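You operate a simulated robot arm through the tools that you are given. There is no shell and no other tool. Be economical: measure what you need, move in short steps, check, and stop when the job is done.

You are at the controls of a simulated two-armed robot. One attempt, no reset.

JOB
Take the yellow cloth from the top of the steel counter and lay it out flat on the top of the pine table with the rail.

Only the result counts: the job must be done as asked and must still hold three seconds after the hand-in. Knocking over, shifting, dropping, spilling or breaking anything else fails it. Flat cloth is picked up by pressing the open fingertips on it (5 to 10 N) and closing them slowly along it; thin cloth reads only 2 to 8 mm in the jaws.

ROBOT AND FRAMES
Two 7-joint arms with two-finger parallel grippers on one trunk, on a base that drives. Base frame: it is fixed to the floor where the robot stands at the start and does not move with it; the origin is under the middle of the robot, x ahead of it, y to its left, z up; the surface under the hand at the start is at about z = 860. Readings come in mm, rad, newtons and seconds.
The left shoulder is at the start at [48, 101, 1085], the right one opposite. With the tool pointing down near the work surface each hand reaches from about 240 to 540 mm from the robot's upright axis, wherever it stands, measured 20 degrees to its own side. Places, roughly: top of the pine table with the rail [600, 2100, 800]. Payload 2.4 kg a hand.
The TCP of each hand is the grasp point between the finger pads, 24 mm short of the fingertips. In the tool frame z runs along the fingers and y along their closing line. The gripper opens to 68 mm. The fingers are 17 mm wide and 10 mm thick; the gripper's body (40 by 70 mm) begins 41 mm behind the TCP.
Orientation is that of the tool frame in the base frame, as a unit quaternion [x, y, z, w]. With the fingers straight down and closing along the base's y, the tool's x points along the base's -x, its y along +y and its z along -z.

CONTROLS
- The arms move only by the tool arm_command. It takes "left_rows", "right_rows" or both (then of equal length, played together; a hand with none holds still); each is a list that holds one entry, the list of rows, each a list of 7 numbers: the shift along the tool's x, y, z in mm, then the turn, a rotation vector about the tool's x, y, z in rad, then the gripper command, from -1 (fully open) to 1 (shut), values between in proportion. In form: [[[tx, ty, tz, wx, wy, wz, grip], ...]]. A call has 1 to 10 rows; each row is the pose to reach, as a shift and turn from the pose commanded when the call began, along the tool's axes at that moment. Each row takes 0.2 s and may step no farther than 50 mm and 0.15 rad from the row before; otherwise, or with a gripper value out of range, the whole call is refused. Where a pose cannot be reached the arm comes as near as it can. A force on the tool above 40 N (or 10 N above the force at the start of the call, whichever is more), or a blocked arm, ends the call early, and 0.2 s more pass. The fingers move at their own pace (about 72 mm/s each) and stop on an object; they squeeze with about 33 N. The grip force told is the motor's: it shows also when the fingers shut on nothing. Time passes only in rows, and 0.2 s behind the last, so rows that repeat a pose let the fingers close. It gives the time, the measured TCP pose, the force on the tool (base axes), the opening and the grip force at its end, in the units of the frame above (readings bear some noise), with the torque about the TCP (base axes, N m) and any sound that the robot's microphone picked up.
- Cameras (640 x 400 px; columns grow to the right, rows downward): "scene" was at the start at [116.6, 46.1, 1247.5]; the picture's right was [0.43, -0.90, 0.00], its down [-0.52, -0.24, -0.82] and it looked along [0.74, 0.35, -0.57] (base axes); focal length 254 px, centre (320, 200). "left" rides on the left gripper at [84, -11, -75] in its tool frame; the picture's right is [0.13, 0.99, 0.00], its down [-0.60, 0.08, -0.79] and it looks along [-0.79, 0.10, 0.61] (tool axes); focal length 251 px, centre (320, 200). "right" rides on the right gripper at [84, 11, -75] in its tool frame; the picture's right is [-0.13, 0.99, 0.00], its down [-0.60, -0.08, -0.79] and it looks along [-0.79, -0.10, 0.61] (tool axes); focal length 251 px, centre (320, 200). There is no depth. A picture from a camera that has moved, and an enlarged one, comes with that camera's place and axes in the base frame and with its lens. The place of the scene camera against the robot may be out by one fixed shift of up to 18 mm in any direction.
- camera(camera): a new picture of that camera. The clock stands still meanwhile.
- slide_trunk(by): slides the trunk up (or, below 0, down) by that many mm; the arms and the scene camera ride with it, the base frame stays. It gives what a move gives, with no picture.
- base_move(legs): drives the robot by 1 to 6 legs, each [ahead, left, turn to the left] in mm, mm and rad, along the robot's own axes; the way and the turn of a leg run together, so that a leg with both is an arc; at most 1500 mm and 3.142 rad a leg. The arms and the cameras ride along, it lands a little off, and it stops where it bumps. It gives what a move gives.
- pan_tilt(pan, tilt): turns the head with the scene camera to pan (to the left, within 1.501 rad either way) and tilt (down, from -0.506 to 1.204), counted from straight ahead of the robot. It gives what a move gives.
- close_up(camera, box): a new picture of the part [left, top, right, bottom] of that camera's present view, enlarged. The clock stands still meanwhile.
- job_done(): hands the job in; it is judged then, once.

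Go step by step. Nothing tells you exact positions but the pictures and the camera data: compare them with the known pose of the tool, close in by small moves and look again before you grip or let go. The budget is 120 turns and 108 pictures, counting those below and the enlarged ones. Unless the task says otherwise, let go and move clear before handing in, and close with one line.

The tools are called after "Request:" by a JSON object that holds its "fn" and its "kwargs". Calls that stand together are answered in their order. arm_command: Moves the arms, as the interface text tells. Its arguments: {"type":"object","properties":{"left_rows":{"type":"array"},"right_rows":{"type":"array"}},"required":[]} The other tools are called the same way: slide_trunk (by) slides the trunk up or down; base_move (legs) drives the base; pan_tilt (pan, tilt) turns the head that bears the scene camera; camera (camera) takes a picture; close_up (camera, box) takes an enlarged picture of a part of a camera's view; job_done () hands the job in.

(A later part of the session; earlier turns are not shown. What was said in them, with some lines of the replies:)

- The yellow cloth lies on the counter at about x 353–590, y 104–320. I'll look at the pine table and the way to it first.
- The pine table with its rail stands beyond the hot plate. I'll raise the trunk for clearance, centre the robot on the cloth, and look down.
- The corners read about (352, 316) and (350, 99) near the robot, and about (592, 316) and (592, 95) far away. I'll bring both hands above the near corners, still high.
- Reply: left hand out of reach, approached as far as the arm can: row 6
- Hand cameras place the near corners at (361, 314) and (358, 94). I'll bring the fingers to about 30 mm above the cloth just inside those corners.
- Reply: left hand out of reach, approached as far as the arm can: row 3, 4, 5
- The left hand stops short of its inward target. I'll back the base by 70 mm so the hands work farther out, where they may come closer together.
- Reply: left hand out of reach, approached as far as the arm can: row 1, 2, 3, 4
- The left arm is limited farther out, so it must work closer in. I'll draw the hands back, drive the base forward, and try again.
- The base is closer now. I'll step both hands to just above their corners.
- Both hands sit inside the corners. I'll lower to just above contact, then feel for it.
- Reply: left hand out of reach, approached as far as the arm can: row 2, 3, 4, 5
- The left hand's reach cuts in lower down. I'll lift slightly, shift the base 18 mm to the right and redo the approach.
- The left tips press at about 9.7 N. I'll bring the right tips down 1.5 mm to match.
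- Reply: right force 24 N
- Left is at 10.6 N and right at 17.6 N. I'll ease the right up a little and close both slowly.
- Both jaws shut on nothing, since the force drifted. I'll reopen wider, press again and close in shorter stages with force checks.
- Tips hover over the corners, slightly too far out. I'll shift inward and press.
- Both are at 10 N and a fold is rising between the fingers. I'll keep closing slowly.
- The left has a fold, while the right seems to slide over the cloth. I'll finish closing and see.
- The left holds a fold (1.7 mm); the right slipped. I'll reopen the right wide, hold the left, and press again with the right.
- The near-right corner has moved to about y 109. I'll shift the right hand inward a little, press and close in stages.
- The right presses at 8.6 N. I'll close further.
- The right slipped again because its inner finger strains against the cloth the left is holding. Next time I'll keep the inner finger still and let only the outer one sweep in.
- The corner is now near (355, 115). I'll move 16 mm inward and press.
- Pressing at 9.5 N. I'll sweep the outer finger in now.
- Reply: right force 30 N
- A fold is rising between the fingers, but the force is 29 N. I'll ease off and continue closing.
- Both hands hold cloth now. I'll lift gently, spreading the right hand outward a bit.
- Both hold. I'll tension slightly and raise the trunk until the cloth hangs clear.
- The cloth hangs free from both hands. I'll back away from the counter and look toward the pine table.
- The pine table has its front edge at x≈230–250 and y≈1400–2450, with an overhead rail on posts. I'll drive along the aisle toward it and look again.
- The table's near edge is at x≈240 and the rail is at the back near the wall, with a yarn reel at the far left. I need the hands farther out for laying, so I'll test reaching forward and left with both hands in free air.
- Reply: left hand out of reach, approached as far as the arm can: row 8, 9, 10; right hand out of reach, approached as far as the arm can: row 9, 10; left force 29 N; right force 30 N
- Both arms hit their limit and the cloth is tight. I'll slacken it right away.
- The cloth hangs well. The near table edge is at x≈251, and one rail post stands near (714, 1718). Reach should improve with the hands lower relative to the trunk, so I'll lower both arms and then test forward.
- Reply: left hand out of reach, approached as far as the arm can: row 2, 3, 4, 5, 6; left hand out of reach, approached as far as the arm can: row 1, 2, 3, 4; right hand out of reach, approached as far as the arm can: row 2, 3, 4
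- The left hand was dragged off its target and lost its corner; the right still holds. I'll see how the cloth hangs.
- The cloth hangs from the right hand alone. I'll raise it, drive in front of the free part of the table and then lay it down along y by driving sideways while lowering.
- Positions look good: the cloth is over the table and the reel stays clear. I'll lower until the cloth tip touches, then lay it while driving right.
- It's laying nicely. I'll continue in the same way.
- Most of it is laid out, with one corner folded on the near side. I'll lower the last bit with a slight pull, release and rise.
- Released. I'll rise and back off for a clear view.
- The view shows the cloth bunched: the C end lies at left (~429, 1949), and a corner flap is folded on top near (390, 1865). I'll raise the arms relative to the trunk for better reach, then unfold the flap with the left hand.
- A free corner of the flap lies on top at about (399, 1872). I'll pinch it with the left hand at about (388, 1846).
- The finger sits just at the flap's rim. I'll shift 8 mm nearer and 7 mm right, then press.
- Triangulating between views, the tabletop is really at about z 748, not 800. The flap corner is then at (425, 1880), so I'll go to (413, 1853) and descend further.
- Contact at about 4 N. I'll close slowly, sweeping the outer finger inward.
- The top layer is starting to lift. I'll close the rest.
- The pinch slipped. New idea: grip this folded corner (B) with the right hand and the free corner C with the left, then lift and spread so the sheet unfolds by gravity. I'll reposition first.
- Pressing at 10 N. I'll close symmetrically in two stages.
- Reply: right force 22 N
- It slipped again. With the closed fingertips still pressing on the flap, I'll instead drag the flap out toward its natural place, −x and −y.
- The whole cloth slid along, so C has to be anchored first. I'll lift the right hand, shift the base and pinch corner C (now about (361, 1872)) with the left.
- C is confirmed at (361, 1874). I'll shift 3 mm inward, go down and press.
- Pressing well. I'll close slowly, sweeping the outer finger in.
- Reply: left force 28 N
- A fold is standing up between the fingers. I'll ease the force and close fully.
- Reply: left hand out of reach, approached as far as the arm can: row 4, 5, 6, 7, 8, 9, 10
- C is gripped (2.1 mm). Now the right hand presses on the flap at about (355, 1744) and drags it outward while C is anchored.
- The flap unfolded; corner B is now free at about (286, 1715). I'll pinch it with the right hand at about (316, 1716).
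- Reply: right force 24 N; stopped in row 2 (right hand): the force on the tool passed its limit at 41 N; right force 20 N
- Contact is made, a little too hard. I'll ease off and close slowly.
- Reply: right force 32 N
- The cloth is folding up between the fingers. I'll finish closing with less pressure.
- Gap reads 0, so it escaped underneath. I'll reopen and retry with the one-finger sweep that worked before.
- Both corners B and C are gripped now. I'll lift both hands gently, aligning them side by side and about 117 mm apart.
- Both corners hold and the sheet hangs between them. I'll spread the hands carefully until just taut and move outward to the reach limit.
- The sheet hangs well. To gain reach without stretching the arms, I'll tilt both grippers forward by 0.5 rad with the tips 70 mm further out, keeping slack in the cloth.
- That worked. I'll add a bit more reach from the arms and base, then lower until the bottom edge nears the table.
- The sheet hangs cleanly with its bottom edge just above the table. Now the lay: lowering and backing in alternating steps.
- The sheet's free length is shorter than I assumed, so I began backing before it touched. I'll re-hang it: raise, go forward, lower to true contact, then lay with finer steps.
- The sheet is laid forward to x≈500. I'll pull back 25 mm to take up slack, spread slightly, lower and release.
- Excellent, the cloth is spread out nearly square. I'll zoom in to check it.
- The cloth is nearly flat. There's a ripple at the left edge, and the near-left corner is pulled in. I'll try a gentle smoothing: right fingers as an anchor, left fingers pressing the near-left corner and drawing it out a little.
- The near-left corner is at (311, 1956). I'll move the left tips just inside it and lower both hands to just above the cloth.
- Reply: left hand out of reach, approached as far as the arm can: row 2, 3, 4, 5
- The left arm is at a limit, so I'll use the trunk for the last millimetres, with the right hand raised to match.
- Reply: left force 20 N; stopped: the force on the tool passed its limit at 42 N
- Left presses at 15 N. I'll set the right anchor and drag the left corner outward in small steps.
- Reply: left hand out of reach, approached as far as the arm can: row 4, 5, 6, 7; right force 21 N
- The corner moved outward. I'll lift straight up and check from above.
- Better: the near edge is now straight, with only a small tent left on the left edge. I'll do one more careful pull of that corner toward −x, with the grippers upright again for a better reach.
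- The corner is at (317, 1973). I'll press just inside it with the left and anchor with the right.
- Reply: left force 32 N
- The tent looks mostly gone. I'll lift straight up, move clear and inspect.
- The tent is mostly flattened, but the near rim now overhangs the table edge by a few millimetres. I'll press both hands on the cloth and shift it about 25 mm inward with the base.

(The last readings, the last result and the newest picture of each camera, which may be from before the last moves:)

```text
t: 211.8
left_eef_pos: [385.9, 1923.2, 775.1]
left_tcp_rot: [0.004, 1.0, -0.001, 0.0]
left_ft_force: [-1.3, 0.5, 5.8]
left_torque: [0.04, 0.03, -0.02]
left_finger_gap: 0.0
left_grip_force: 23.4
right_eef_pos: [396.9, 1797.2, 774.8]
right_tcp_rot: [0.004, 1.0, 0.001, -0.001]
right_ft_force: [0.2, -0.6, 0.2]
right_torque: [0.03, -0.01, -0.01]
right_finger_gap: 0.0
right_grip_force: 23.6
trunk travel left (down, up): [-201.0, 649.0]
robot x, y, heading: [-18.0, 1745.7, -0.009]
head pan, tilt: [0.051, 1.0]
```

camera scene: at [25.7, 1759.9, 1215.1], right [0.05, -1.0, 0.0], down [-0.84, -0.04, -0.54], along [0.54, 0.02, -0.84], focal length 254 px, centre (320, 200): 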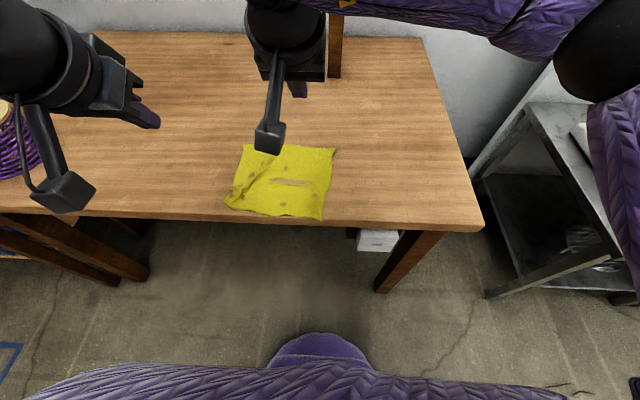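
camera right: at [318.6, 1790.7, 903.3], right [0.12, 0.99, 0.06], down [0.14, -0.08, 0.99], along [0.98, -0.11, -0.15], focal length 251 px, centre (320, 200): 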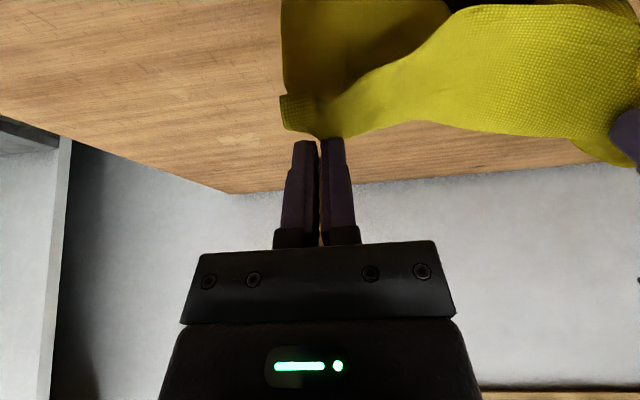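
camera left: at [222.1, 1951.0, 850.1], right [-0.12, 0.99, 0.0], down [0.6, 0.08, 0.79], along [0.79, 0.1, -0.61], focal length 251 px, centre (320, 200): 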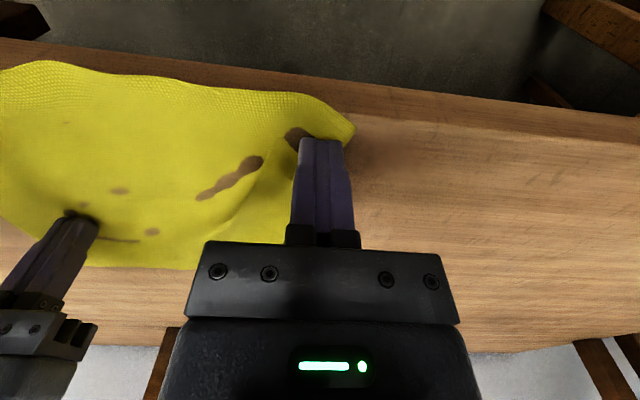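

Request:
{"fn": "arm_command", "kwargs": {"left_rows": [[[0, 0, 0.4, 0, 0, 0, 1], [0, 0, 0.4, 0, 0, 0, 1]]], "right_rows": [[[0, 0, 0.8, 0, 0, 0, 1], [0, 0, 1.3, 0, 0, 0, 1]]]}}

Request:
{"fn": "base_move", "kwargs": {"legs": [[24, 0, 0]]}}

Request:
{"fn": "slide_trunk", "kwargs": {"by": 215}}

Request:
{"fn": "base_move", "kwargs": {"legs": [[-130, 0, 0]]}}

Request:
{"fn": "close_up", "kwargs": {"camera": "scene", "box": [215, 140, 359, 230]}}

```text
t: 212.4
left_eef_pos: [385.2, 1924.4, 775.1]
left_tcp_rot: [0.003, 1.0, -0.002, -0.001]
left_ft_force: [-1.1, 2.7, 10.0]
left_torque: [0.08, 0.01, 0.0]
left_finger_gap: 0.1
left_grip_force: 24.0
right_eef_pos: [395.6, 1796.2, 775.0]
right_tcp_rot: [0.005, 1.0, 0.0, 0.0]
right_ft_force: [1.2, 0.7, 4.4]
right_torque: [-0.03, -0.01, 0.04]
right_finger_gap: 0.0
right_grip_force: 23.5
trunk travel left (down, up): [-201.0, 649.0]
robot x, y, heading: [-16.1, 1748.5, -0.009]
head pan, tilt: [0.051, 1.0]
```

```text
t: 213.2
left_eef_pos: [409.0, 1923.4, 775.8]
left_tcp_rot: [0.004, 1.0, -0.002, 0.001]
left_ft_force: [2.8, -0.6, 10.1]
left_torque: [0.07, -0.08, -0.04]
left_finger_gap: 0.0
left_grip_force: 23.4
right_eef_pos: [420.8, 1796.2, 774.9]
right_tcp_rot: [0.004, 1.0, 0.002, -0.001]
right_ft_force: [2.4, 1.4, 8.6]
right_torque: [-0.03, -0.06, -0.01]
right_finger_gap: 0.0
right_grip_force: 23.2
trunk travel left (down, up): [-201.0, 649.0]
robot x, y, heading: [7.6, 1747.1, -0.009]
head pan, tilt: [0.051, 1.0]
```

```text
t: 215.5
left_eef_pos: [409.9, 1923.5, 989.6]
left_tcp_rot: [0.003, 1.0, -0.002, -0.001]
left_ft_force: [-1.1, -0.8, -0.2]
left_torque: [-0.02, -0.02, 0.01]
left_finger_gap: 0.0
left_grip_force: 23.7
right_eef_pos: [421.4, 1796.6, 988.7]
right_tcp_rot: [0.005, 1.0, 0.0, -0.001]
right_ft_force: [0.1, 0.7, 0.6]
right_torque: [-0.01, -0.02, -0.01]
right_finger_gap: 0.0
right_grip_force: 23.1
trunk travel left (down, up): [-416.0, 434.0]
robot x, y, heading: [6.9, 1749.0, -0.008]
head pan, tilt: [0.051, 1.0]
```

```text
t: 216.8
left_eef_pos: [280.1, 1924.8, 989.6]
left_tcp_rot: [0.003, 1.0, -0.002, 0.002]
left_ft_force: [-0.1, 0.0, 0.2]
left_torque: [-0.01, -0.05, -0.01]
left_finger_gap: 0.0
left_grip_force: 23.8
right_eef_pos: [289.9, 1797.8, 990.3]
right_tcp_rot: [0.005, 1.0, 0.001, -0.001]
right_ft_force: [0.2, 0.6, 0.1]
right_torque: [0.02, 0.01, 0.0]
right_finger_gap: 0.1
right_grip_force: 23.6
trunk travel left (down, up): [-416.0, 434.0]
robot x, y, heading: [-124.1, 1751.3, -0.007]
head pan, tilt: [0.051, 1.0]
```

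```text
4.44 times, centred on (287, 185) of scene
camera zoom: at [-36.4, 1759.9, 1333.2], right [0.04, -1.0, 0.0], down [-0.84, -0.04, -0.54], along [0.54, 0.02, -0.84], focal length 1127 px, centre (467, 267)
```

zoom: 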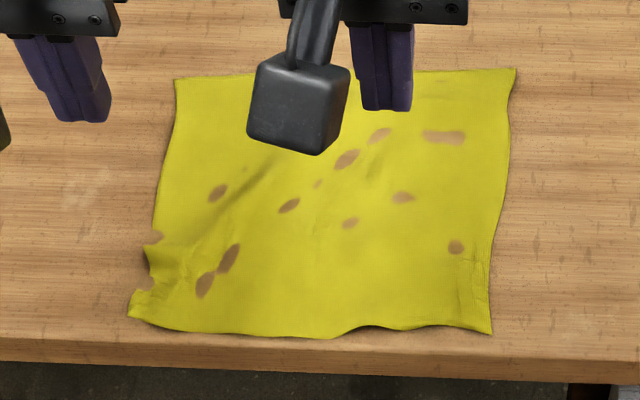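

The cloth is spread out on the pine table, fully on the top with only slight ripples, and both hands are clear. I'm handing it in.

Request:
{"fn": "job_done", "kwargs": {}}

```text
The job is handed in.
```

I moved the yellow cloth from the steel counter to the pine table with the rail. It lies spread out on the tabletop, with a few slight ripples and a small leftover fold near the front-left corner, and both hands are clear.
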